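You operate a simulated robot arm through the tools that you are given. There is no shell and no other tool.

Carry out the task below with a simulated robot arm. There is one attempt and no reset: what you move stays moved.

TASK
Plug the reading lamp in, light it at LOW and turn the recline dial to REST.
Fine: switch the lamp off before plugging in; it stays on at the end. Where these are worked on the way, their far stop is far enough and under half their travel is too little: reading lamp switch.

Only the result counts: the job must be done as asked and must still hold three seconds after the hand-in. Knocking over, shifting, dropping, spilling or breaking anything else fails it.

THE ROBOT
A 7-joint arm with a two-finger parallel gripper, fixed in place. Base frame: the origin is at the foot of the arm, x ahead of it, y to its left, z up. Units: m, degrees, N and s.
With the tool pointing down near the work surface it reaches from about 0.12 to 0.64 m from the base axis. Its first joint turns from -166.0 to 166.0 degrees. Payload 3.91 kg.
The tool frame sits at the grasp point between the pads (the TCP): z along the fingers, y along the line on which they close. The tips reach 0.03 m beyond it. The gripper opens to 0.11 m. The fingers are 0.02 m wide and 0.01 m thick; the gripper's body (0.048 by 0.112 m) begins 0.055 m behind the TCP.
Orientation is told as [roll, pitch, yaw] about the base's x, y, z axes, in that order, counted from this pose: with the fingers straight down and closing along the base's y, the tool's x points along the base's -x, its y along +y and its z along -z.

THE INTERFACE
- The arm moves only by the tool send_rows. Its argument "commands" is text: rows parted by semicolons, each of 7 numbers parted by spaces: the shift along the base's x, y, z in units of 400 mm (1.0 is 400 mm), then the turn, a rotation vector about the base's x, y, z in units of 90 degrees (1.0 is 90 degrees), then the finger opening in m, from 0 to 0.11. In form: x y z rx ry rz hand; .... A call has 1 to 20 rows; each row is the pose to reach, as a shift and turn from the pose commanded when the call began. A call with a number of a shift or a turn outside -1 to 1 is refused whole. Rows are played at 5 a second. More than 0.05 m and 8.6 degrees between two rows, or a gripper value outside its range, and nothing of the call is played. A pose out of reach is approached as far as the arm can. The call stops where the force on the tool passes 40 N (or 10 N more than at its start, if that is more) or the arm is blocked; 0.2 s more then pass. The fingers move at their own pace (about 0.153 m/s each) and stop on an object; they squeeze with about 25 N. The grip force told is the motor's: it shows also when the fingers shut on nothing. Time passes only in rows, and 0.2 s behind the last, so rows that repeat a pose let the fingers close. The reply holds the time, the measured pose of the TCP, the force on the tool along the base axes, the opening and the grip force, in the units named above and with some noise, with the torque about the TCP (base axes, N m) and any sound that the robot's microphone picked up.
- Cameras (640 x 400 px; columns grow to the right, rows downward): "scene" is fixed at [0.0493, 0.4989, 1.5496]; the picture's right is [-0.88, -0.48, 0.00], its down [-0.30, 0.55, -0.78] and it looks along [0.37, -0.68, -0.63] (base axes); focal length 214 px, centre (320, 200). "wrist" rides on the gripper at [0.077, 0.007, -0.114] in the tool frame; the picture's right is [-0.09, 1.00, 0.00], its down [-0.80, -0.07, -0.59] and it looks along [-0.59, -0.05, 0.80] (tool axes); focal length 270 px, centre (320, 200). There is no depth. A picture from a camera that has moved, and an enlarged one, comes with that camera's place and axes in the base frame and with its lens.
- get_image(camera): a new picture of that camera. It takes no simulated time.
- raise_lower(by): slides the trunk up (or, below 0, down) by that many m; the arm rides with it, the base frame stays. It gives what a move gives, with no picture.
- inspect(camera, box): a new picture of the part [left, top, right, bottom] of that camera's present view, enlarged. It takes no simulated time.
- sign_off(): hands the job in; it is judged then, once.

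Places have to be worked out from the pictures, the camera data and where the tool is seen. Open the gripper and draw the arm clear of the work before you hand the job in, unless the task says otherwise.

The tools are called as name(argument=value, ...) on one line, values as JSON. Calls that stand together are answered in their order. send_rows: Moves the arm, as the interface text tells. Its arguments: {"type":"object","properties":{"commands":{"type":"string"}},"required":["commands"]} The other tools are called the same way: raise_lower (by) slides the trunk up or down; get_image (camera) takes a picture; inspect (camera, box) takes an enlarged picture of a part of a camera's view; sign_off () hands the job in.

At the start:

```text
time: 0.0
tool_pos: [0.2805, -0.1876, 1.5034]
tcp_rot: [0.0, 0.0, 0.0]
contact_force: [0.0, 0.1, 0.5]
torque: [0.01, -0.03, 0.03]
width: 0.1102
grasp_force: 0.0
trunk travel left (down, up): [-0.594, 0.016]
```

scene: 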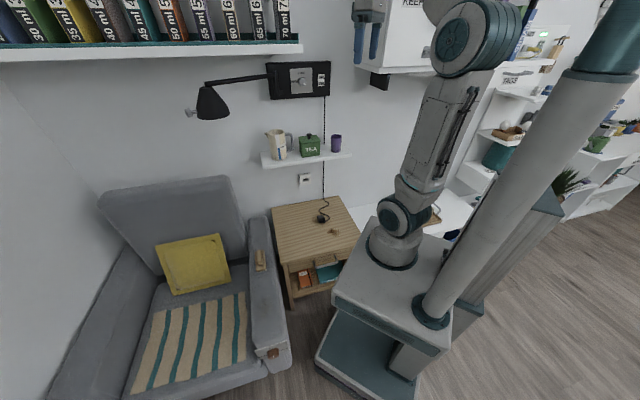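
wrist: 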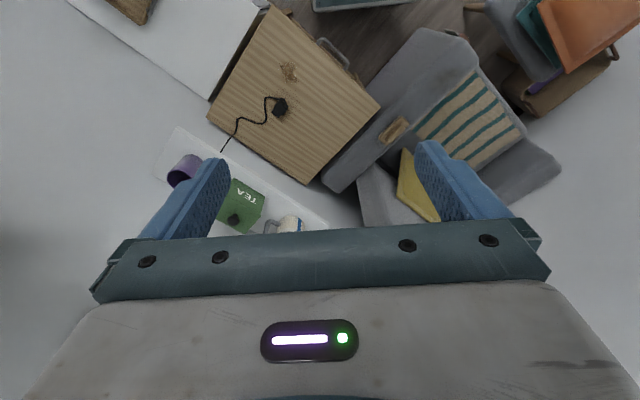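

I start by looking closer at the lamp, the socket, the plug and the armchair in the scene camera.

inspect(camera="scene", box=[180, 50, 360, 162])

inspect(camera="scene", box=[260, 150, 370, 230])

inspect(camera="scene", box=[220, 230, 300, 380])

inspect(camera="scene", box=[255, 50, 345, 110])

```text
3.56 times, centred on (270, 106) of scene
camera zoom: at [0.0493, 0.4989, 1.5496], right [-0.88, -0.48, 0.0], down [-0.3, 0.55, -0.78], along [0.37, -0.68, -0.63], focal length 763 px, centre (498, 534)
```

zoom: 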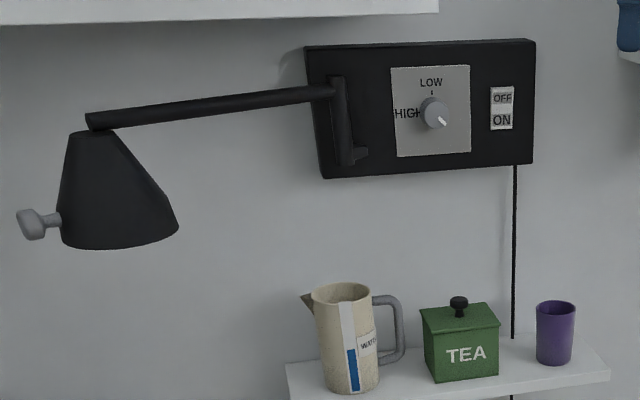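

```text
5.00 times, centred on (315, 190) of scene
camera zoom: at [0.0493, 0.4989, 1.5496], right [-0.88, -0.48, 0.0], down [-0.3, 0.55, -0.78], along [0.37, -0.68, -0.63], focal length 1072 px, centre (345, 250)
```

zoom: 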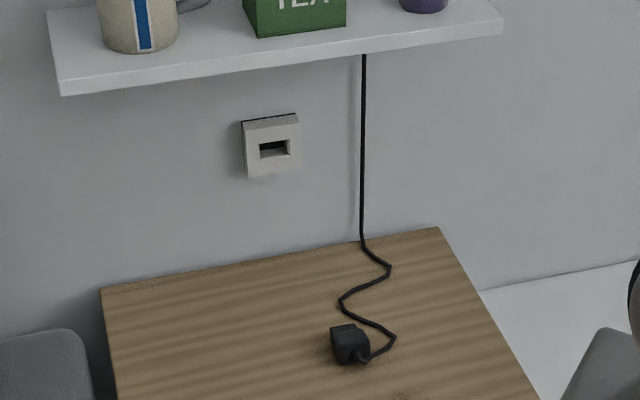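

```text
2.67 times, centred on (260, 305) of scene
camera zoom: at [0.0493, 0.4989, 1.5496], right [-0.88, -0.48, 0.0], down [-0.3, 0.55, -0.78], along [0.37, -0.68, -0.63], focal length 572 px, centre (480, -80)
```

zoom: 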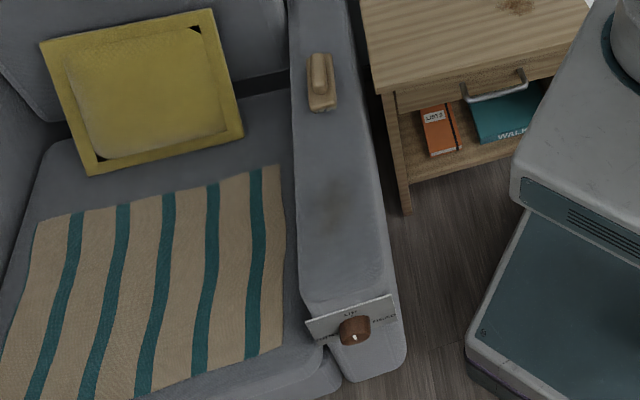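

```text
6.67 times, centred on (300, 80) of scene
camera zoom: at [0.0493, 0.4989, 1.5496], right [-0.88, -0.48, 0.0], down [-0.3, 0.55, -0.78], along [0.37, -0.68, -0.63], focal length 1430 px, centre (453, 1000)
```

zoom: 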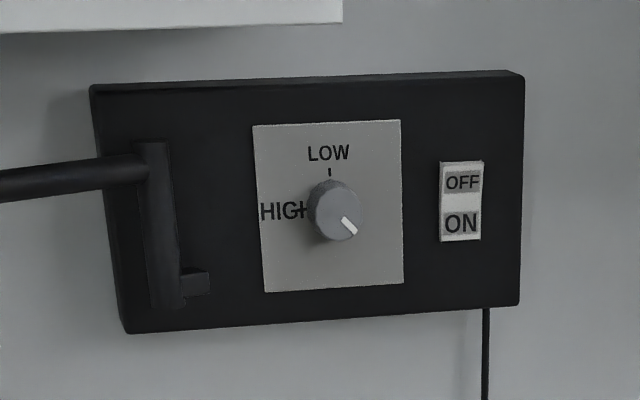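

The wall with the lamp seems to run at 45° in the base frame. I enlarge parts of the wrist view to see the plug, the socket and the recline dial.

inspect(camera="wrist", box=[200, 60, 340, 150])

inspect(camera="wrist", box=[370, 0, 530, 150])

inspect(camera="scene", box=[252, 338, 292, 363])

inspect(camera="scene", box=[300, 200, 345, 228])

inspect(camera="scene", box=[312, 68, 332, 92])

```text
4.44 times, centred on (270, 105) of wrist
camera zoom: at [0.204, -0.1793, 1.618], right [0.09, 1.0, 0.0], down [0.8, -0.07, 0.59], along [0.59, -0.05, -0.8], focal length 1201 px, centre (542, 622)
```

zoom: 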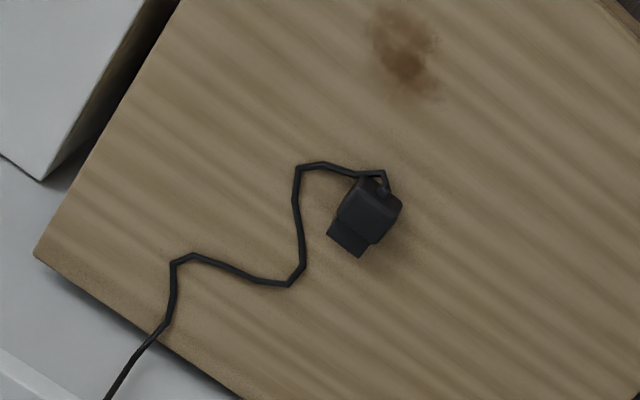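

```text
2.67 times, centred on (450, 75) of wrist
camera zoom: at [0.204, -0.1793, 1.618], right [0.09, 1.0, 0.0], down [0.8, -0.07, 0.59], along [0.59, -0.05, -0.8], focal length 721 px, centre (-27, 533)
```

zoom: 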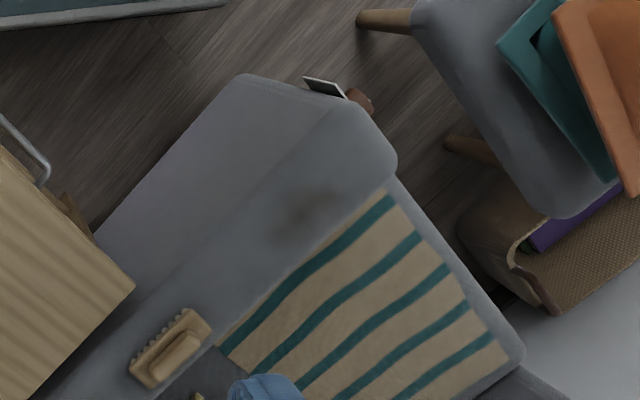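

```text
16.00 times, centred on (272, 350) of scene
camera zoom: at [0.0493, 0.4989, 1.5496], right [-0.88, -0.48, 0.0], down [-0.3, 0.55, -0.78], along [0.37, -0.68, -0.63], focal length 3432 px, centre (1088, -2208)
```

zoom: 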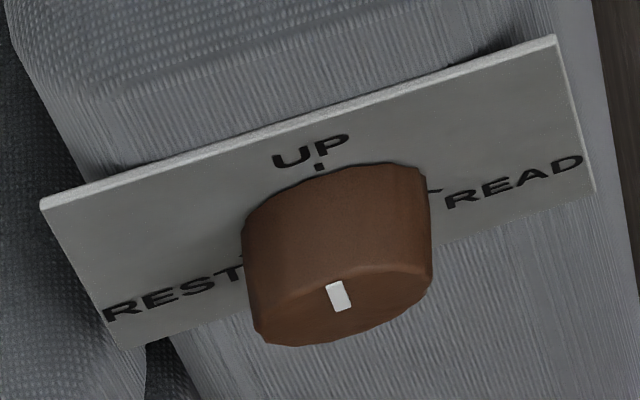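

```text
14.22 times, centred on (322, 214) of scene
camera zoom: at [0.0493, 0.4989, 1.5496], right [-0.88, -0.48, 0.0], down [-0.3, 0.55, -0.78], along [0.37, -0.68, -0.63], focal length 3050 px, centre (284, 1)
```

zoom: 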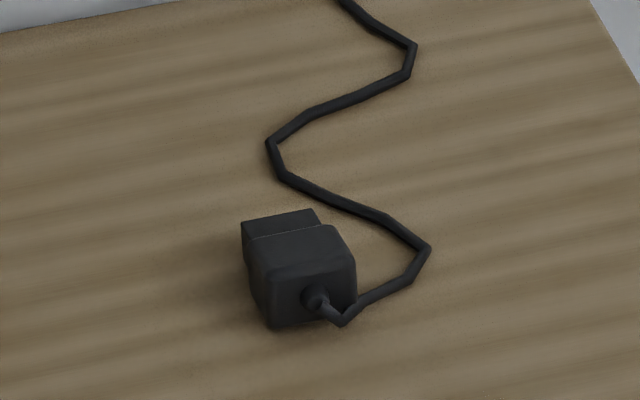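

```text
16.00 times, centred on (322, 80) of scene
camera zoom: at [0.0493, 0.4989, 1.5496], right [-0.88, -0.48, 0.0], down [-0.3, 0.55, -0.78], along [0.37, -0.68, -0.63], focal length 3432 px, centre (288, 2120)
```

zoom: 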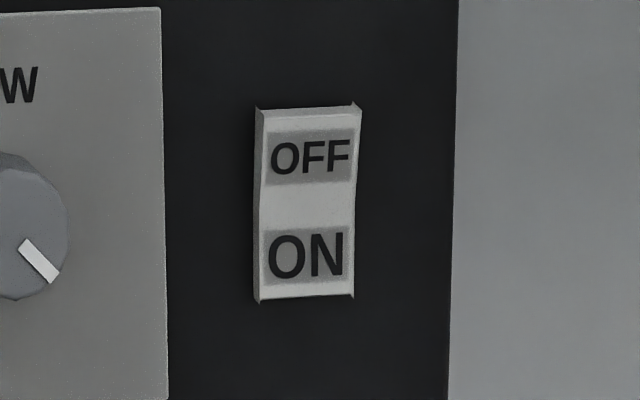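

The rocker seems pressed at ON (its OFF half stands out), the plug lies on the table at about [0.504, -0.351, 0.61] with its blade toward the wall, the socket is at about [0.69, -0.47, 0.78] and the wall faces [-0.71, 0.71, 0]. I bring the wrist camera level in front of the wall to look at the panel.

send_rows(commands="0.0306 -0.0256 -0.0508 -0.0235 -0.0568 -0.0462 0.0; 0.0612 -0.0512 -0.1016 -0.0471 -0.1136 -0.0924 0.0; 0.0918 -0.0768 -0.1524 -0.0706 -0.1704 -0.1386 0.0; 0.1224 -0.1024 -0.2032 -0.0941 -0.2272 -0.1848 0.0; 0.153 -0.128 -0.254 -0.1177 -0.2841 -0.231 0.0; 0.1836 -0.1536 -0.3048 -0.1412 -0.3409 -0.2771 0.0; 0.2142 -0.1792 -0.3556 -0.1647 -0.3977 -0.3233 0.0; 0.2448 -0.2048 -0.4064 -0.1882 -0.4545 -0.3695 0.0; 0.2754 -0.2304 -0.4572 -0.2118 -0.5113 -0.4157 0.0; 0.306 -0.256 -0.508 -0.2353 -0.5681 -0.4619 0.0")

get_image(camera="wrist")

get_image(camera="scene")

```text
time: 2.2
tool_pos: [0.403, -0.2876, 1.2962]
tcp_rot: [0.2, -54.1, -45.2]
contact_force: [0.5, 0.0, -0.2]
torque: [0.05, 0.02, 0.01]
width: 0.0
grasp_force: 25.0
trunk travel left (down, up): [-0.594, 0.016]
```

```text
taken
camera wrist: at [0.3109, -0.1857, 1.3025], right [0.74, 0.67, 0.07], down [-0.06, -0.04, 1.0], along [0.67, -0.74, 0.01], focal length 270 px, centre (320, 200)
```

wrist: 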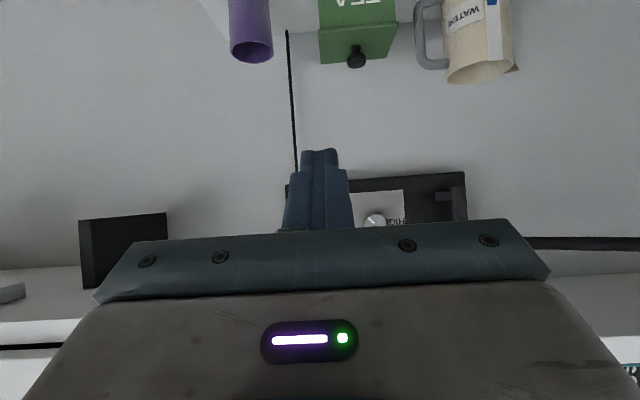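

```text
taken
```

scene: 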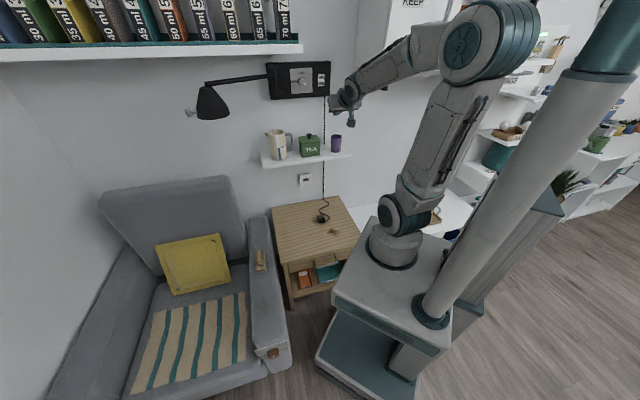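

The gripper body hides the lower half of the wrist view, which is physically the upper part. I raise the arm 0.14 m so the panel comes into the free upper half of the picture.

send_rows(commands="0 0 0.1 0 0 0 0; 0 0 0.2 0 0 0 0; 0 0 0.3 0 0 0 0; 0 0 0.4 0 0 0 0")

get_image(camera="wrist")

inspect(camera="wrist", box=[260, 40, 500, 190])

inspect(camera="scene", box=[308, 66, 336, 94])

inspect(camera="scene", box=[284, 66, 319, 94])

```text
time: 3.2
tool_pos: [0.4064, -0.2876, 1.4576]
tcp_rot: [0.0, -54.0, -45.0]
contact_force: [-0.4, -0.4, -0.2]
torque: [-0.04, 0.0, -0.01]
width: 0.0
grasp_force: 25.6
trunk travel left (down, up): [-0.594, 0.016]
```

```text
taken
camera wrist: at [0.3147, -0.185, 1.4634], right [0.74, 0.67, 0.07], down [-0.06, -0.04, 1.0], along [0.67, -0.74, 0.01], focal length 270 px, centre (320, 200)
```

wrist: 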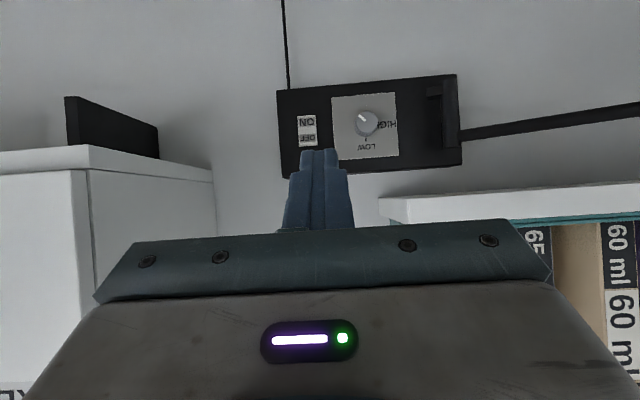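

```text
2.67 times, centred on (380, 115) of wrist
camera zoom: at [0.3147, -0.185, 1.4634], right [0.74, 0.67, 0.07], down [-0.06, -0.04, 1.0], along [0.67, -0.74, 0.01], focal length 721 px, centre (160, 427)
```

zoom: 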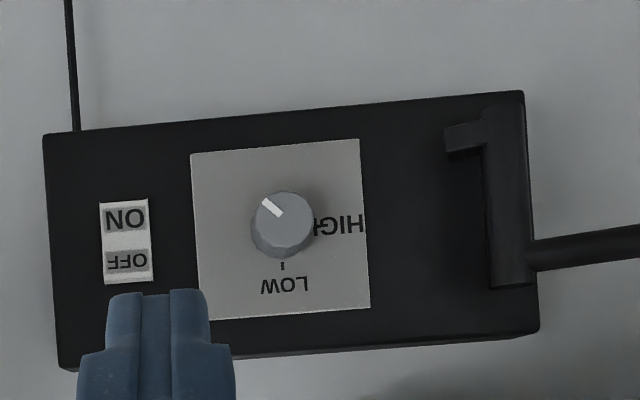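

```text
14.29 times, centred on (322, 80) of scene
camera zoom: at [0.0493, 0.4989, 1.5496], right [-0.88, -0.48, 0.0], down [-0.3, 0.55, -0.78], along [0.37, -0.68, -0.63], focal length 3064 px, centre (291, 1914)
```

zoom: 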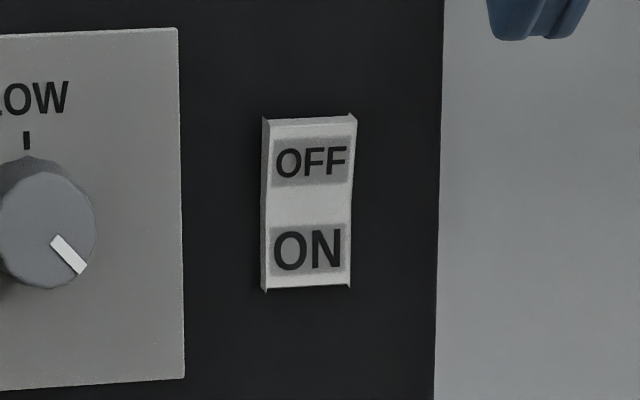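

```text
14.29 times, centred on (302, 80) of scene
camera zoom: at [0.0493, 0.4989, 1.5496], right [-0.88, -0.48, 0.0], down [-0.3, 0.55, -0.78], along [0.37, -0.68, -0.63], focal length 3064 px, centre (584, 1914)
```

zoom: 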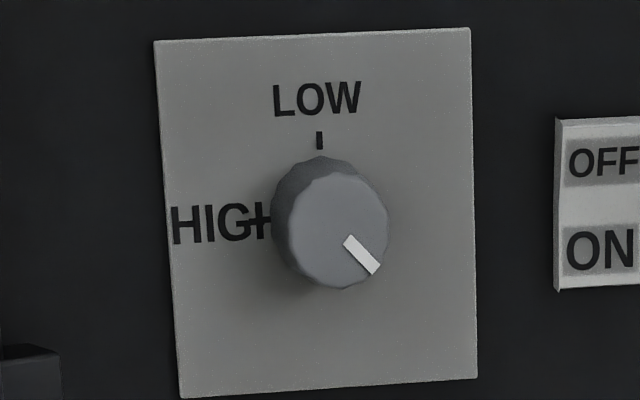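

Triangulated: the panel face is about 0.793 m out toward the wall, the rocker is at about [0.593, -0.510, 1.350] (OFF half z≈1.363, ON half z≈1.336), and the dimmer knob front at about [0.651, -0.438, 1.350]. The switch is now at ON, so I go to a pose in front of the OFF half with the tool horizontal and the fingers closed.

send_rows(commands="0.0553 -0.0687 -0.0396 -0.0471 -0.0471 0 0; 0.1105 -0.1374 -0.0792 -0.0943 -0.0943 0 0; 0.1658 -0.2062 -0.1188 -0.1414 -0.1414 0 0; 0.221 -0.2749 -0.1583 -0.1885 -0.1885 0 0; 0.2763 -0.3436 -0.1979 -0.2357 -0.2357 0 0; 0.3315 -0.4123 -0.2375 -0.2828 -0.2828 0 0; 0.3315 -0.4123 -0.2375 -0.2828 -0.2828 0 0")

get_image(camera="scene")

inspect(camera="scene", box=[290, 60, 360, 104])

```text
time: 4.8
tool_pos: [0.5364, -0.4534, 1.367]
tcp_rot: [149.8, -89.8, 165.3]
contact_force: [-0.3, 0.7, 0.1]
torque: [-0.03, 0.01, 0.01]
width: 0.0003
grasp_force: 25.0
out of reach, approached as far as the arm can: row 4
trunk travel left (down, up): [-0.594, 0.016]
```

```text
taken
```

scene: 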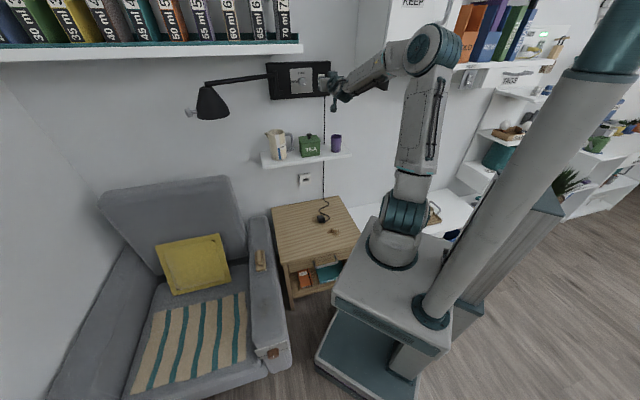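

```text
9.09 times, centred on (325, 82) of scene
camera zoom: at [0.0493, 0.4989, 1.5496], right [-0.88, -0.48, 0.0], down [-0.3, 0.55, -0.78], along [0.37, -0.68, -0.63], focal length 1950 px, centre (274, 1273)
```

zoom: 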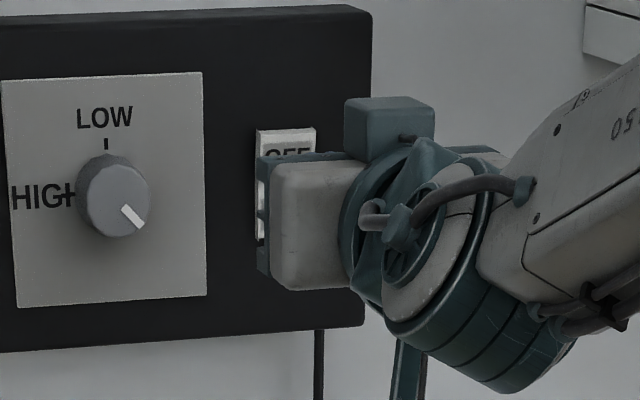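

The tool is horizontal in front of the OFF half with the tips about 45 mm from the rocker. I advance toward the wall in small steps and watch the force.

send_rows(commands="0.0354 -0.0354 0 0 0 0 0; 0.0619 -0.0619 0 0 0 0 0; 0.0796 -0.0796 0 0 0 0 0; 0.0884 -0.0884 0 0 0 0 0; 0.0972 -0.0972 0 0 0 0 0")

inspect(camera="scene", box=[290, 60, 360, 104])

```text
time: 6.0
tool_pos: [0.5748, -0.4934, 1.3632]
tcp_rot: [68.7, -89.9, -113.7]
contact_force: [-0.5, -0.3, 0.1]
torque: [0.0, -0.02, 0.04]
width: 0.0
grasp_force: 24.7
trunk travel left (down, up): [-0.594, 0.016]
```

```text
9.09 times, centred on (325, 82) of scene
camera zoom: at [0.0493, 0.4989, 1.5496], right [-0.88, -0.48, 0.0], down [-0.3, 0.55, -0.78], along [0.37, -0.68, -0.63], focal length 1950 px, centre (274, 1273)
```

zoom: 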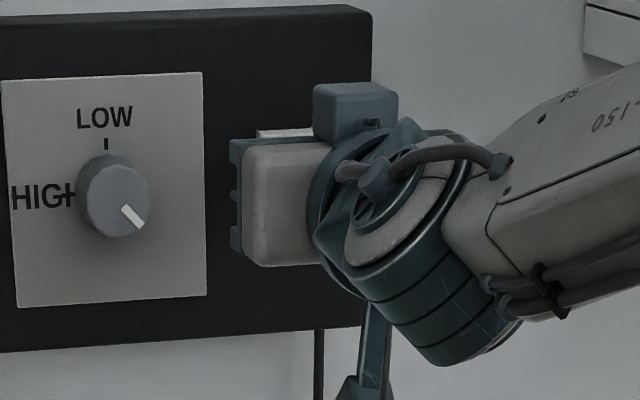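

No contact yet at the tip depth of about 0.785 m, so I continue forward in 3 mm steps.

send_rows(commands="0.0053 -0.0053 0 0 0 0 0; 0.0106 -0.0106 0 0 0 0 0; 0.0159 -0.0159 0 0 0 0 0; 0.0212 -0.0212 0 0 0 0 0")

inspect(camera="scene", box=[290, 60, 360, 104])

```text
time: 7.0
tool_pos: [0.582, -0.5021, 1.3645]
tcp_rot: [67.0, -90.0, -112.0]
contact_force: [0.5, 0.4, 0.4]
torque: [0.03, -0.01, 0.01]
width: 0.0
grasp_force: 25.0
trunk travel left (down, up): [-0.594, 0.016]
```

```text
9.09 times, centred on (325, 82) of scene
camera zoom: at [0.0493, 0.4989, 1.5496], right [-0.88, -0.48, 0.0], down [-0.3, 0.55, -0.78], along [0.37, -0.68, -0.63], focal length 1950 px, centre (274, 1273)
```

zoom: 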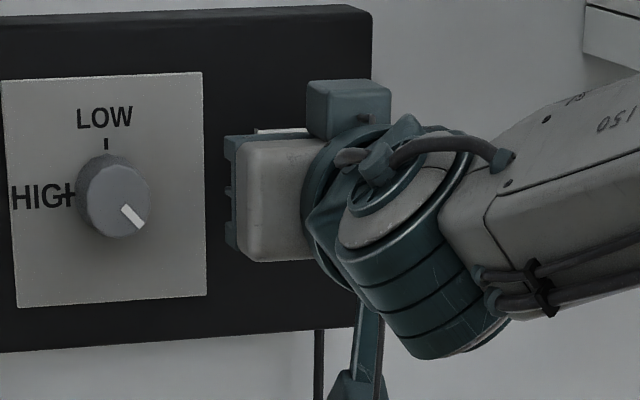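

Still free (tip depth about 0.797 m); I keep stepping forward 3 mm at a time, relying on the force stop.

send_rows(commands="0.0053 -0.0053 0 0 0 0 0; 0.0106 -0.0106 0 0 0 0 0; 0.0159 -0.0159 0 0 0 0 0")

inspect(camera="scene", box=[305, 65, 345, 100])

```text
time: 7.7
tool_pos: [0.5813, -0.5034, 1.3654]
tcp_rot: [25.6, -89.8, -70.6]
contact_force: [-26.0, 20.3, -1.0]
torque: [0.3, 0.19, -0.12]
width: 0.0
grasp_force: 25.1
trunk travel left (down, up): [-0.594, 0.016]
stopped in row 3: the force on the tool passed its limit at 66 N (the readings are from after the stop); the commanded pose is now the measured one
```

```text
11.43 times, centred on (325, 82) of scene
camera zoom: at [0.0493, 0.4989, 1.5496], right [-0.88, -0.48, 0.0], down [-0.3, 0.55, -0.78], along [0.37, -0.68, -0.63], focal length 2451 px, centre (263, 1543)
```

zoom: 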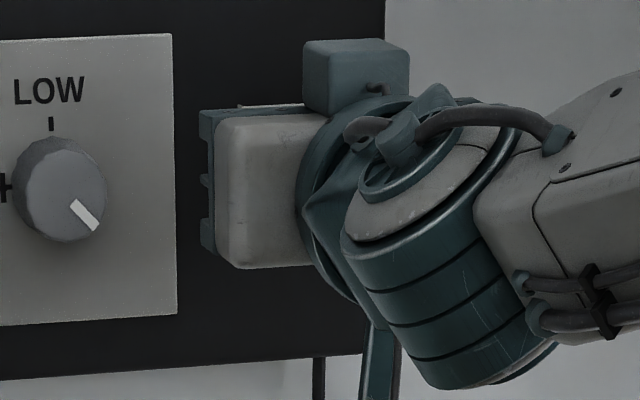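

Firm contact was reached at a tip depth of about 0.80 m. I back off 9 cm and look at the rocker.

send_rows(commands="-0.053 0.053 0 0 0 0 0; -0.106 0.106 0 0 0 0 0; -0.159 0.159 0 0 0 0 0; -0.18 0.25 0 0 0 0 0; -0.25 0.32 0 0 0 0 0")

inspect(camera="scene", box=[308, 66, 336, 94])

get_image(camera="wrist")

```text
time: 8.9
tool_pos: [0.4842, -0.3799, 1.3647]
tcp_rot: [16.9, -89.7, -61.9]
contact_force: [0.6, -0.5, -0.1]
torque: [-0.01, -0.01, -0.01]
width: 0.0
grasp_force: 25.3
trunk travel left (down, up): [-0.594, 0.016]
```

```text
14.29 times, centred on (322, 80) of scene
camera zoom: at [0.0493, 0.4989, 1.5496], right [-0.88, -0.48, 0.0], down [-0.3, 0.55, -0.78], along [0.37, -0.68, -0.63], focal length 3064 px, centre (291, 1914)
```

zoom: 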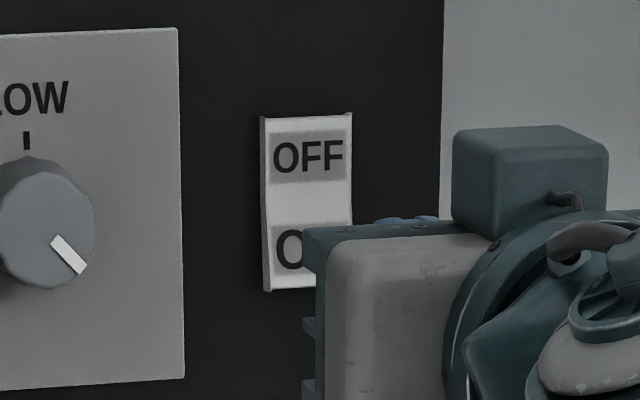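

```text
taken
camera wrist: at [0.4084, -0.2931, 1.2887], right [0.7, 0.7, 0.09], down [-0.47, 0.37, 0.8], along [0.53, -0.61, 0.59], focal length 270 px, centre (320, 200)
```

wrist: 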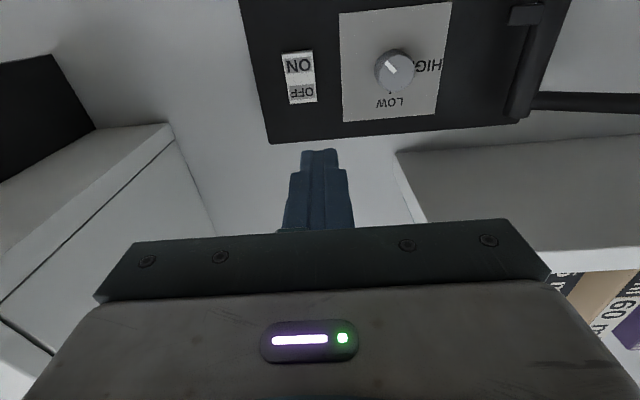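

The rocker has flipped: the OFF half is now in and the ON half stands out, and the contact depth shows the panel is about 1 cm deeper than I had triangulated. While here I set the dimmer: its pointer is at about 4:30 and LOW is at 12 o'clock, so I pre-turn the wrist 67.5° clockwise in front of the knob with the fingers open.

send_rows(commands="0.0324 -0.0034 -0.0047 0.0589 -0.0589 0 0.07; 0.0648 -0.0068 -0.0094 0.1178 -0.1178 0 0.07; 0.0972 -0.0103 -0.0142 0.1768 -0.1768 0 0.07; 0.1296 -0.0137 -0.0189 0.2357 -0.2357 0 0.07; 0.1619 -0.0171 -0.0236 0.2946 -0.2946 0 0.07; 0.1943 -0.0205 -0.0283 0.3535 -0.3535 0 0.07; 0.2267 -0.024 -0.033 0.4125 -0.4125 0 0.07; 0.2591 -0.0274 -0.0378 0.4714 -0.4714 0 0.07; 0.2915 -0.0308 -0.0425 0.5303 -0.5303 0 0.07; 0.2915 -0.0308 -0.0425 0.5303 -0.5303 0 0.07")

get_image(camera="wrist")

inspect(camera="scene", box=[275, 55, 355, 105])

```text
time: 11.1
tool_pos: [0.6041, -0.3886, 1.3437]
tcp_rot: [90.0, -22.4, -134.7]
contact_force: [-0.2, 0.2, 0.6]
torque: [0.0, 0.02, 0.01]
width: 0.07
grasp_force: 0.0
trunk travel left (down, up): [-0.594, 0.016]
```

```text
taken
camera wrist: at [0.5746, -0.2557, 1.3216], right [0.21, 0.21, 0.95], down [-0.96, -0.13, 0.24], along [0.17, -0.97, 0.18], focal length 270 px, centre (320, 200)
```

wrist: 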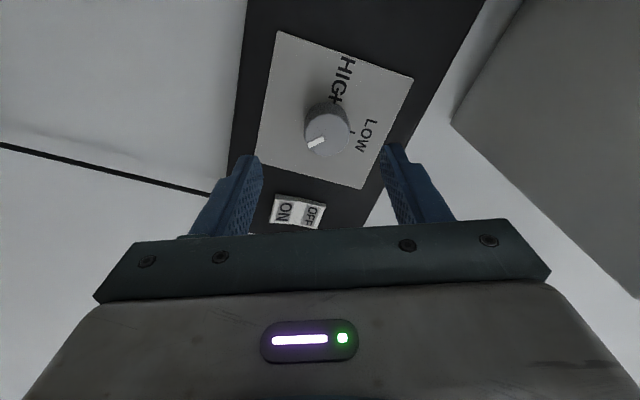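

```text
8.00 times, centred on (315, 80) of scene
camera zoom: at [0.0493, 0.4989, 1.5496], right [-0.88, -0.48, 0.0], down [-0.3, 0.55, -0.78], along [0.37, -0.68, -0.63], focal length 1716 px, centre (360, 1160)
```

zoom: 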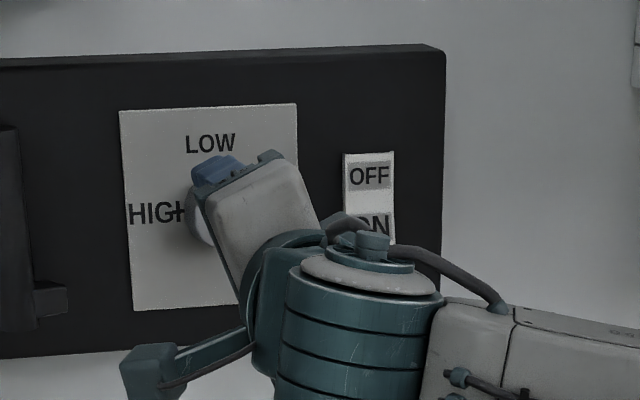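

The fingers straddle the dimmer knob as planned (knob axis at about e=0.150, z=1.349, TCP at 0.150, 1.346). I move in 6.5 cm so the pads reach around the knob, then close.

send_rows(commands="0.04 -0.04 0.003 0 0 0 0.07; 0.08 -0.08 0.006 0 0 0 0.07; 0.1 -0.1 0.006 0 0 0 0.07; 0.108 -0.108 0.006 0 0 0 0.07; 0.113 -0.113 0.006 0 0 0 0.07")

get_image(camera="wrist")

```text
time: 12.3
tool_pos: [0.6492, -0.4361, 1.3458]
tcp_rot: [89.9, -22.6, -134.6]
contact_force: [0.1, 1.1, -0.5]
torque: [0.0, 0.0, 0.02]
width: 0.0701
grasp_force: 0.1
trunk travel left (down, up): [-0.594, 0.016]
```

```text
taken
camera wrist: at [0.6209, -0.3031, 1.3242], right [0.21, 0.21, 0.95], down [-0.96, -0.13, 0.24], along [0.17, -0.97, 0.18], focal length 270 px, centre (320, 200)
```

wrist: 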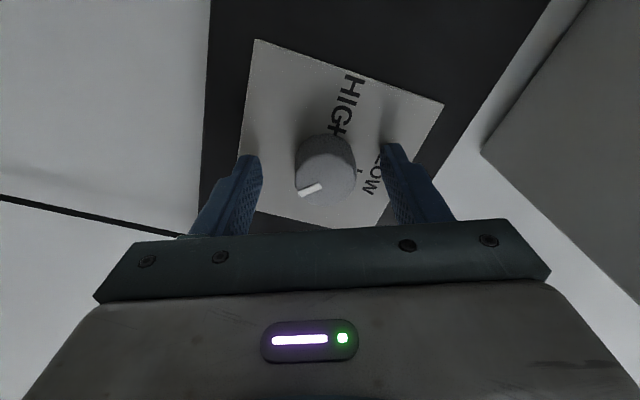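

The knob is centred between the pads. I close the fingers on it.

send_rows(commands="0 0 0 0 0 0 0.0; 0 0 0 0 0 0 0.0; 0 0 0 0 0 0 0.0")

get_image(camera="wrist")

```text
time: 13.1
tool_pos: [0.6513, -0.4351, 1.3498]
tcp_rot: [90.2, -22.6, -134.7]
contact_force: [10.9, -6.6, 20.8]
torque: [-0.38, -0.29, 0.5]
width: 0.0351
grasp_force: 44.8
trunk travel left (down, up): [-0.594, 0.016]
```

```text
taken
camera wrist: at [0.6212, -0.3021, 1.3261], right [0.21, 0.22, 0.95], down [-0.96, -0.13, 0.24], along [0.17, -0.97, 0.18], focal length 270 px, centre (320, 200)
```

wrist: 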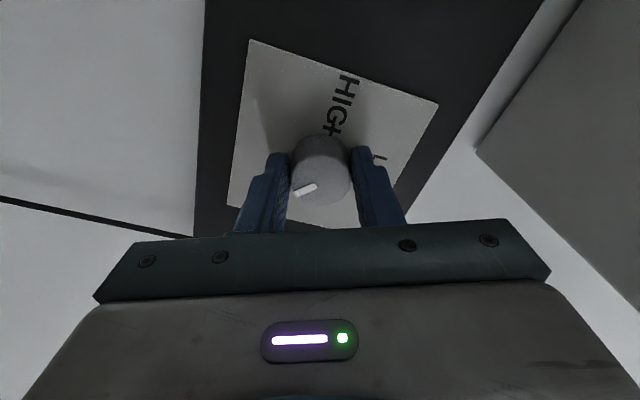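

The grip is on (width 35 mm), with about 20 N of side load pushing the hand upward. I shift up 2 mm to unload it before turning.

send_rows(commands="0.001 0.001 0.005 0 0 0 0.0; 0.001 0.001 0.005 0 0 0 0.0")

```text
time: 13.7
tool_pos: [0.6504, -0.4353, 1.3497]
tcp_rot: [90.0, -22.5, -134.5]
contact_force: [10.3, -4.6, 18.0]
torque: [-0.54, -0.43, -0.05]
width: 0.035
grasp_force: 45.0
trunk travel left (down, up): [-0.594, 0.016]
```

Side load falls slowly, so I add another 3 mm upward and begin the counter-clockwise turn of 67.5°.

send_rows(commands="0 0 0.004 -0.0589 0.0589 0 0; 0 0 0.0075 -0.1178 0.1178 0 0; 0 0 0.0075 -0.1768 0.1768 0 0; 0 0 0.0075 -0.2357 0.2357 0 0; 0 0 0.0075 -0.2946 0.2946 0 0; 0 0 0.0075 -0.3535 0.3535 0 0; 0 0 0.0075 -0.4125 0.4125 0 0; 0 0 0.0075 -0.4714 0.4714 0 0; 0 0 0.0075 -0.5303 0.5303 0 0")

get_image(camera="wrist")

inspect(camera="scene", box=[275, 55, 355, 105])

```text
time: 15.4
tool_pos: [0.6496, -0.436, 1.348]
tcp_rot: [86.3, -76.8, -131.4]
contact_force: [-2.8, 0.6, -6.0]
torque: [-0.48, -0.46, -0.39]
width: 0.035
grasp_force: 45.2
trunk travel left (down, up): [-0.594, 0.016]
stopped in row 8: the force on the tool passed its limit at 41 N (the readings are from after the stop); the commanded pose is now the measured one
```

```text
taken
camera wrist: at [0.5848, -0.3374, 1.2769], right [0.67, 0.67, 0.31], down [-0.59, 0.24, 0.77], along [0.44, -0.7, 0.55], focal length 270 px, centre (320, 200)
```

wrist: 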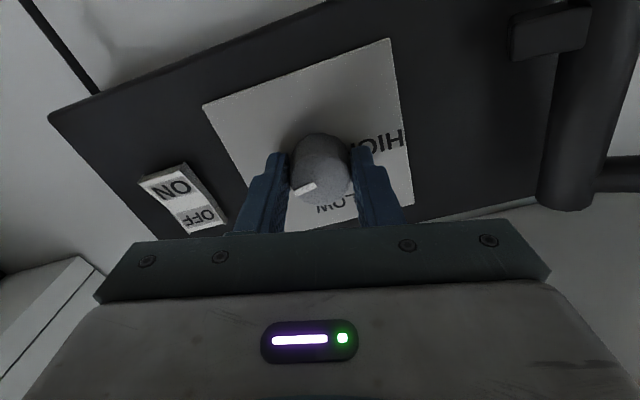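

```text
8.00 times, centred on (315, 80) of scene
camera zoom: at [0.0493, 0.4989, 1.5496], right [-0.88, -0.48, 0.0], down [-0.3, 0.55, -0.78], along [0.37, -0.68, -0.63], focal length 1716 px, centre (360, 1160)
```

zoom: 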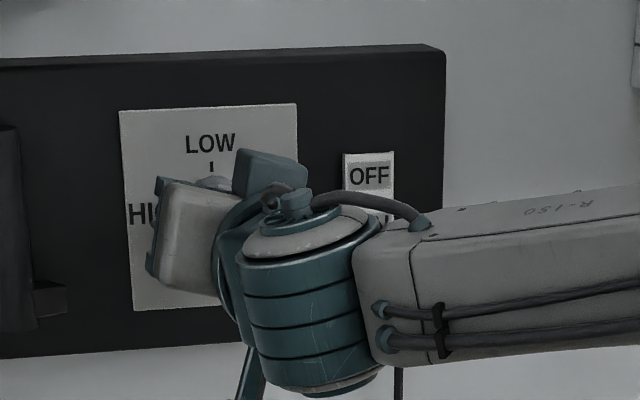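

The knob turns with the gripper (about 54° done). The side load is relaxed now, so I continue counter-clockwise 44°.

send_rows(commands="0 0 0 -0.0577 0.0577 0 0; 0 0 0 -0.1154 0.1154 0 0; 0 0 0 -0.1731 0.1731 0 0; 0 0 0 -0.2308 0.2308 0 0; 0 0 0 -0.2885 0.2885 0 0; 0 0 0 -0.3462 0.3462 0 0")

get_image(camera="wrist")

```text
time: 16.8
tool_pos: [0.648, -0.437, 1.3483]
tcp_rot: [-88.7, -59.0, 43.4]
contact_force: [-13.5, 0.1, -12.9]
torque: [0.57, 0.53, -0.88]
width: 0.0354
grasp_force: 45.1
trunk travel left (down, up): [-0.594, 0.016]
```

```text
taken
camera wrist: at [0.5436, -0.3786, 1.2808], right [0.64, 0.63, -0.44], down [-0.16, 0.66, 0.73], along [0.75, -0.4, 0.53], focal length 270 px, centre (320, 200)
```

wrist: 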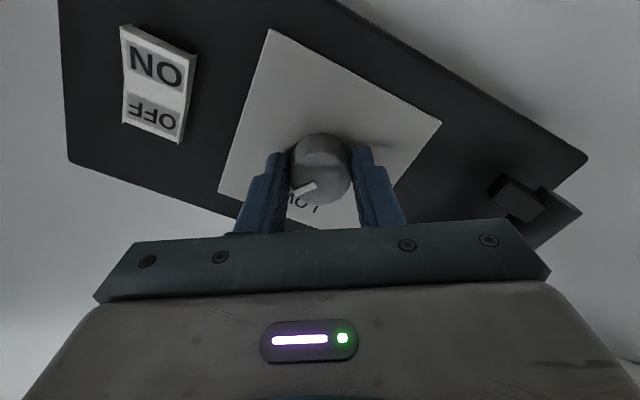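

About 98° done, and the pointer still moves with the gripper. I continue the last 36.5° toward LOW.

send_rows(commands="0 0 0 -0.0574 0.0574 0 0; 0 0 0 -0.1147 0.1147 0 0; 0 0 0 -0.1721 0.1721 0 0; 0 0 0 -0.2294 0.2294 0 0; 0 0 0 -0.2868 0.2868 0 0")

get_image(camera="wrist")

inspect(camera="scene", box=[275, 55, 355, 105])

```text
time: 18.0
tool_pos: [0.6473, -0.4387, 1.3492]
tcp_rot: [-89.7, -22.6, 44.1]
contact_force: [-14.5, -8.2, -9.4]
torque: [0.26, 0.25, -0.66]
width: 0.0353
grasp_force: 45.0
trunk travel left (down, up): [-0.594, 0.016]
```

```text
taken
camera wrist: at [0.5189, -0.4031, 1.3146], right [0.33, 0.33, -0.89], down [0.1, 0.92, 0.38], along [0.94, -0.21, 0.27], focal length 270 px, centre (320, 200)
```

wrist: 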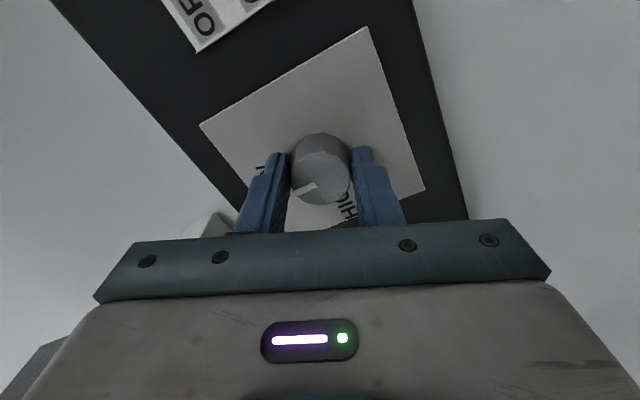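

```text
8.00 times, centred on (315, 80) of scene
camera zoom: at [0.0493, 0.4989, 1.5496], right [-0.88, -0.48, 0.0], down [-0.3, 0.55, -0.78], along [0.37, -0.68, -0.63], focal length 1716 px, centre (360, 1160)
```

zoom: 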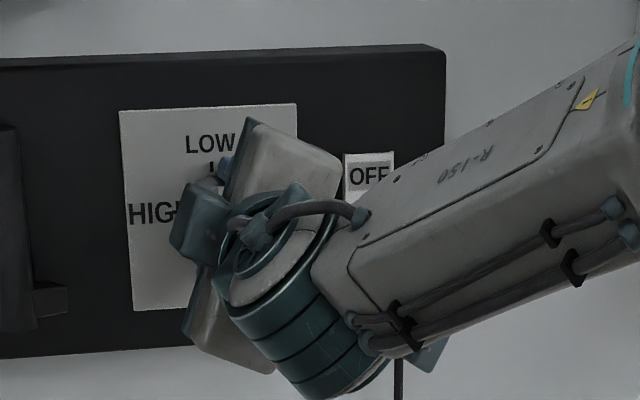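

The gripper has turned 135° in total; I enlarge the wrist view to compare the pointer with the LOW tick.

inspect(camera="wrist", box=[240, 110, 420, 230])

```text
3.33 times, centred on (330, 170) of wrist
camera zoom: at [0.5189, -0.4031, 1.3146], right [0.33, 0.33, -0.89], down [0.1, 0.92, 0.38], along [0.94, -0.21, 0.27], focal length 901 px, centre (287, 300)
```

zoom: 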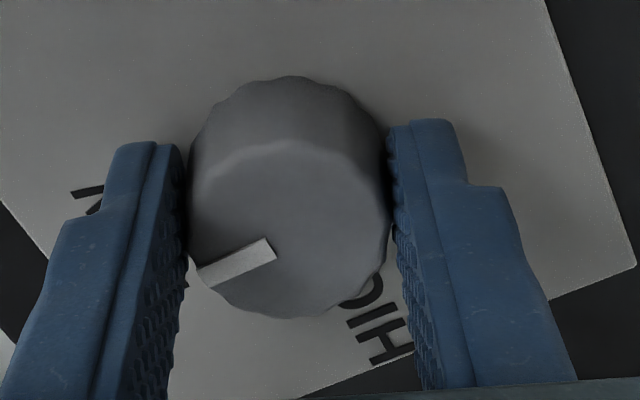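

The pointer is close to the LOW tick, within several degrees. I release, back out 8 cm, and check more exactly.

send_rows(commands="0 0 0 0 0 0 0.07; 0 0 0 0 0 0 0.07; -0.035 0.035 0 0 0 0 0.07; -0.09 0.09 0 0 0 0 0.07; -0.15 0.15 0 0 0 0 0.07; -0.15 0.15 0 0 0 0 0.07")

inspect(camera="wrist", box=[240, 80, 420, 200])

inspect(camera="scene", box=[284, 66, 319, 94])

```text
time: 19.4
tool_pos: [0.5902, -0.3742, 1.3477]
tcp_rot: [-89.6, -22.5, 44.1]
contact_force: [-0.1, -0.1, 0.0]
torque: [-0.01, 0.01, 0.01]
width: 0.07
grasp_force: 0.0
trunk travel left (down, up): [-0.594, 0.016]
```

```text
3.33 times, centred on (330, 140) of wrist
camera zoom: at [0.4619, -0.3396, 1.3134], right [0.33, 0.33, -0.89], down [0.1, 0.92, 0.38], along [0.94, -0.21, 0.27], focal length 901 px, centre (287, 400)
```

zoom: 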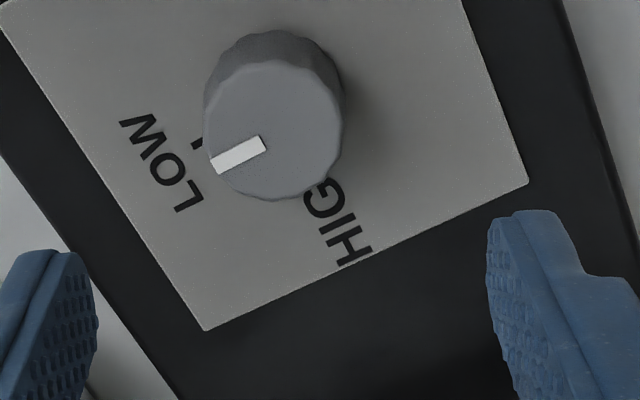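

```text
14.29 times, centred on (302, 80) of scene
camera zoom: at [0.0493, 0.4989, 1.5496], right [-0.88, -0.48, 0.0], down [-0.3, 0.55, -0.78], along [0.37, -0.68, -0.63], focal length 3064 px, centre (584, 1914)
```

zoom: 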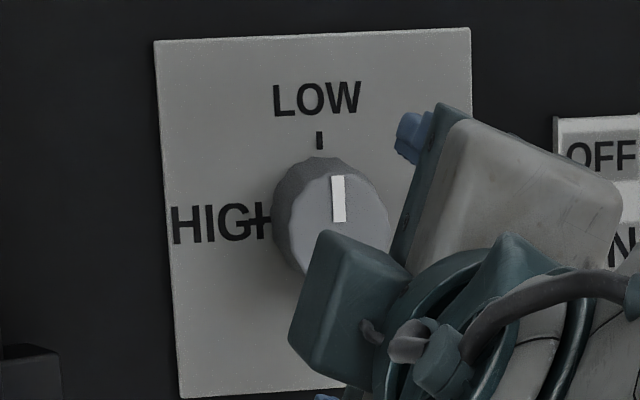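

From the scene camera the dimmer pointer now stands at the LOW tick within about 3°. I back away from the wall, turning the wrist back to level and then pitching the tool to 36° below horizontal, ready for the plug.

send_rows(commands="-0.05 0.0214 0 0.0589 -0.0589 0 0.07; -0.1 0.0429 0 0.1178 -0.1178 0 0.07; -0.15 0.0643 0 0.1768 -0.1768 0 0.07; -0.2 0.0858 0 0.2357 -0.2357 0 0.07; -0.25 0.1072 0 0.2946 -0.2946 0 0.07; -0.3 0.1287 0 0.3535 -0.3535 0 0.07; -0.35 0.1501 0 0.4125 -0.4125 0 0.07; -0.4 0.1716 0 0.4714 -0.4714 0 0.07; -0.45 0.193 0 0.5303 -0.5303 0 0.07; -0.45 0.193 0 0.5303 -0.5303 0 0.07")

send_rows(commands="0 0 0 0.0471 0.0471 0 0.07; 0 0 0 0.0943 0.0943 0 0.07; 0 0 0 0.1414 0.1414 0 0.07; 0 0 0 0.1885 0.1885 0 0.07; 0 0 0 0.2357 0.2357 0 0.07; 0 0 0 0.2828 0.2828 0 0.07; 0 0 0 0.2828 0.2828 0 0.07")

get_image(camera="scene")

inspect(camera="scene", box=[284, 66, 336, 94])

```text
time: 21.6
tool_pos: [0.4097, -0.2964, 1.3477]
tcp_rot: [9.4, -89.2, -54.4]
contact_force: [-0.5, 0.1, -0.4]
torque: [0.01, -0.03, 0.05]
width: 0.0703
grasp_force: 0.0
trunk travel left (down, up): [-0.594, 0.016]
```

```text
time: 23.2
tool_pos: [0.4089, -0.2998, 1.3493]
tcp_rot: [0.0, -53.2, -44.9]
contact_force: [-0.4, 0.0, -0.9]
torque: [0.0, 0.01, 0.01]
width: 0.0699
grasp_force: 0.0
out of reach, approached as far as the arm can: row 5
trunk travel left (down, up): [-0.594, 0.016]
```

```text
taken
```

scene: 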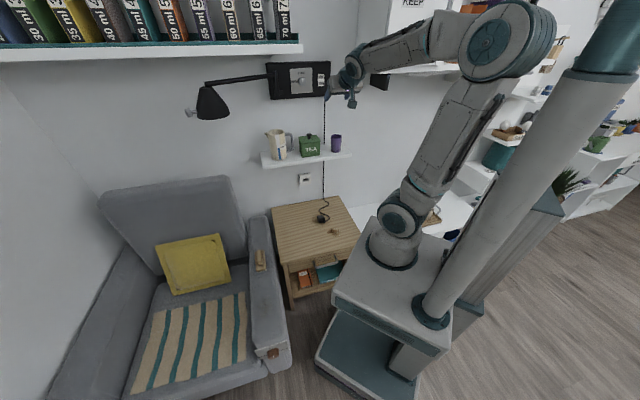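

```text
12.31 times, centred on (310, 80) of scene
camera zoom: at [0.0493, 0.4989, 1.5496], right [-0.88, -0.48, 0.0], down [-0.3, 0.55, -0.78], along [0.37, -0.68, -0.63], focal length 2640 px, centre (443, 1677)
```

zoom: 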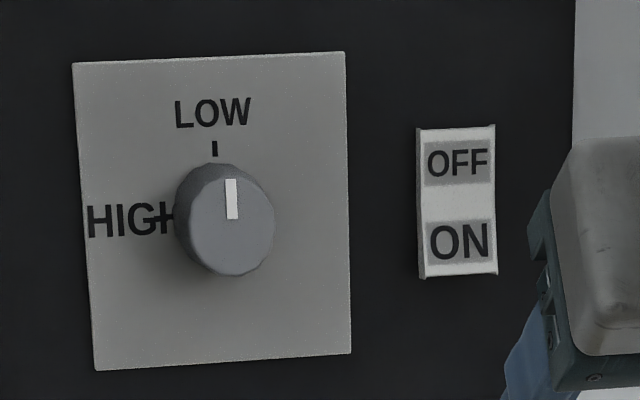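

Switch is OFF and the dimmer is at LOW. Now I lower the trunk in stages toward socket height, checking for contact.

raise_lower(by=-0.2)

get_image(camera="scene")

```text
time: 25.4
tool_pos: [0.4086, -0.298, 1.15]
tcp_rot: [0.0, -53.3, -45.2]
contact_force: [-0.2, -0.5, -0.5]
torque: [-0.02, 0.04, -0.05]
width: 0.0698
grasp_force: 0.1
trunk travel left (down, up): [-0.394, 0.216]
```

```text
taken
```

scene: 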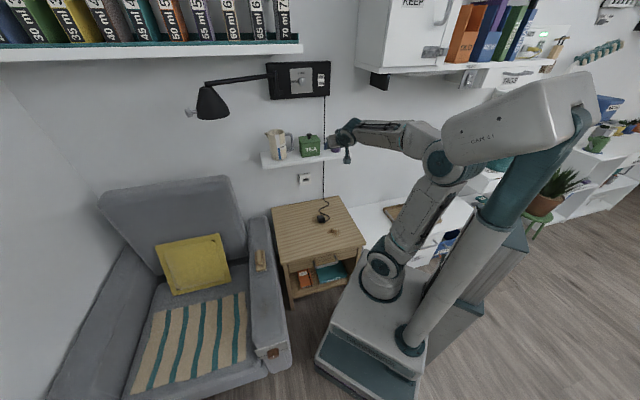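

The carriage descends freely. I lower it a further 0.3 m.

raise_lower(by=-0.3)

get_image(camera="scene")

get_image(camera="wrist")

```text
time: 28.4
tool_pos: [0.4089, -0.2978, 0.8506]
tcp_rot: [0.1, -53.3, -45.2]
contact_force: [-0.6, 0.2, 0.1]
torque: [0.04, -0.02, 0.0]
width: 0.07
grasp_force: 0.1
trunk travel left (down, up): [-0.094, 0.516]
```

```text
taken
```

scene: 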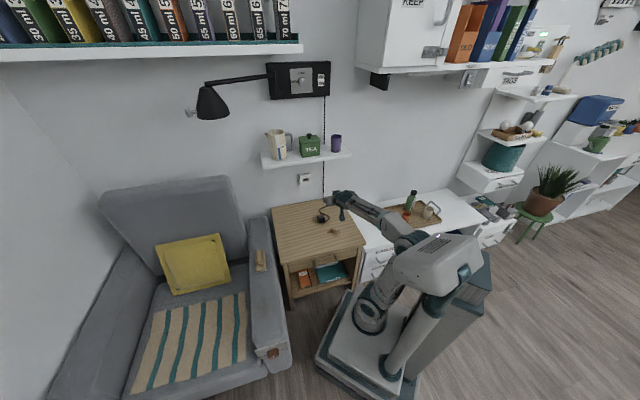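

```text
taken
camera wrist: at [0.3171, -0.1958, 0.8574], right [0.74, 0.67, 0.07], down [-0.05, -0.05, 1.0], along [0.67, -0.74, -0.01], focal length 270 px, centre (320, 200)
```

wrist: 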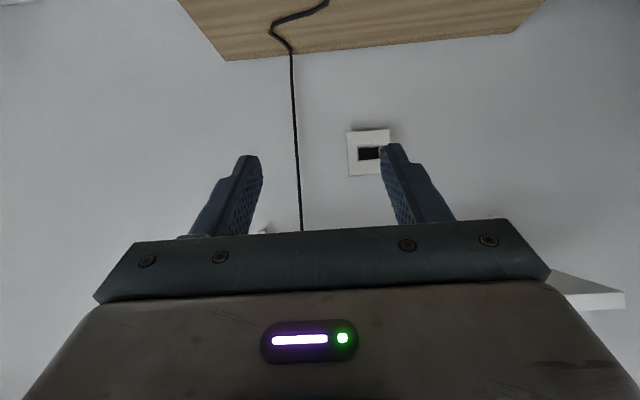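

The carriage is down and clear. I enlarge the socket in both cameras to fix its position, and the plug from the scene camera.

inspect(camera="wrist", box=[330, 110, 420, 190])

inspect(camera="scene", box=[290, 165, 325, 193])

inspect(camera="scene", box=[305, 198, 345, 228])

inspect(camera="scene", box=[255, 130, 365, 200])

```text
5.00 times, centred on (375, 150) of wrist
camera zoom: at [0.3171, -0.1958, 0.8574], right [0.74, 0.67, 0.07], down [-0.05, -0.05, 1.0], along [0.67, -0.74, -0.01], focal length 1351 px, centre (45, 450)
```

zoom: 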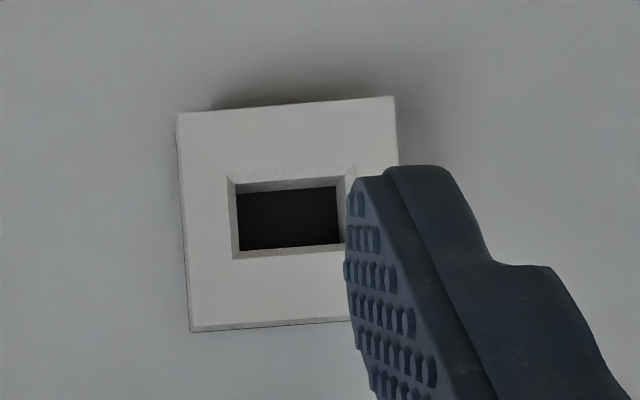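

```text
14.29 times, centred on (308, 179) of scene
camera zoom: at [0.0493, 0.4989, 1.5496], right [-0.88, -0.48, 0.0], down [-0.3, 0.55, -0.78], along [0.37, -0.68, -0.63], focal length 3064 px, centre (499, 500)
```

zoom: 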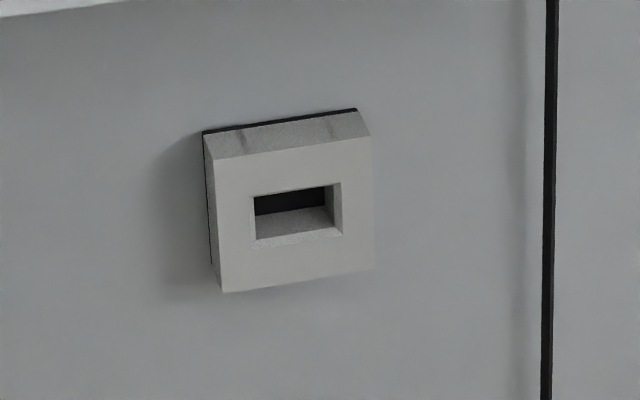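

```text
13.33 times, centred on (325, 213) of scene
camera zoom: at [0.0493, 0.4989, 1.5496], right [-0.88, -0.48, 0.0], down [-0.3, 0.55, -0.78], along [0.37, -0.68, -0.63], focal length 2860 px, centre (253, 27)
```

zoom: 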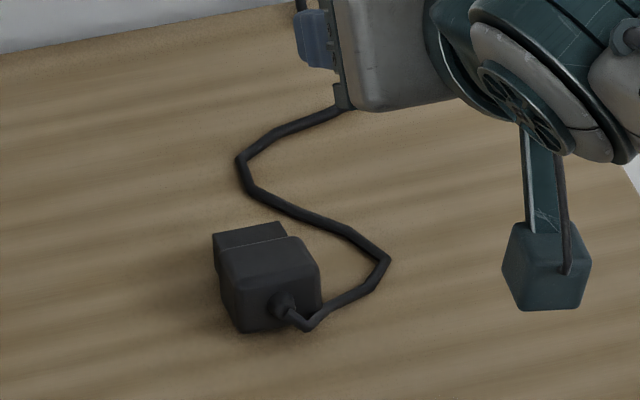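

```text
5.71 times, centred on (310, 165) of scene
camera zoom: at [0.0493, 0.4989, 1.5496], right [-0.88, -0.48, 0.0], down [-0.3, 0.55, -0.78], along [0.37, -0.68, -0.63], focal length 1226 px, centre (377, 400)
```

zoom: 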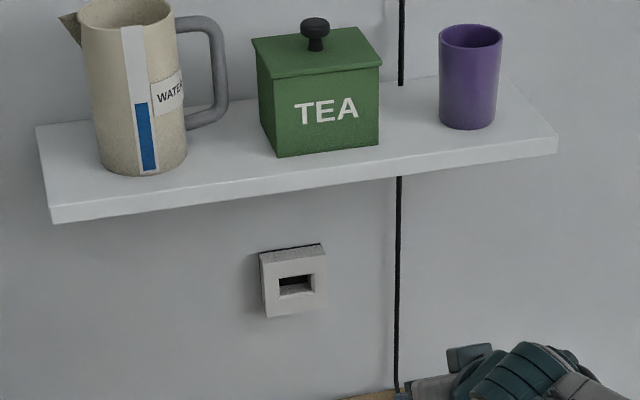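

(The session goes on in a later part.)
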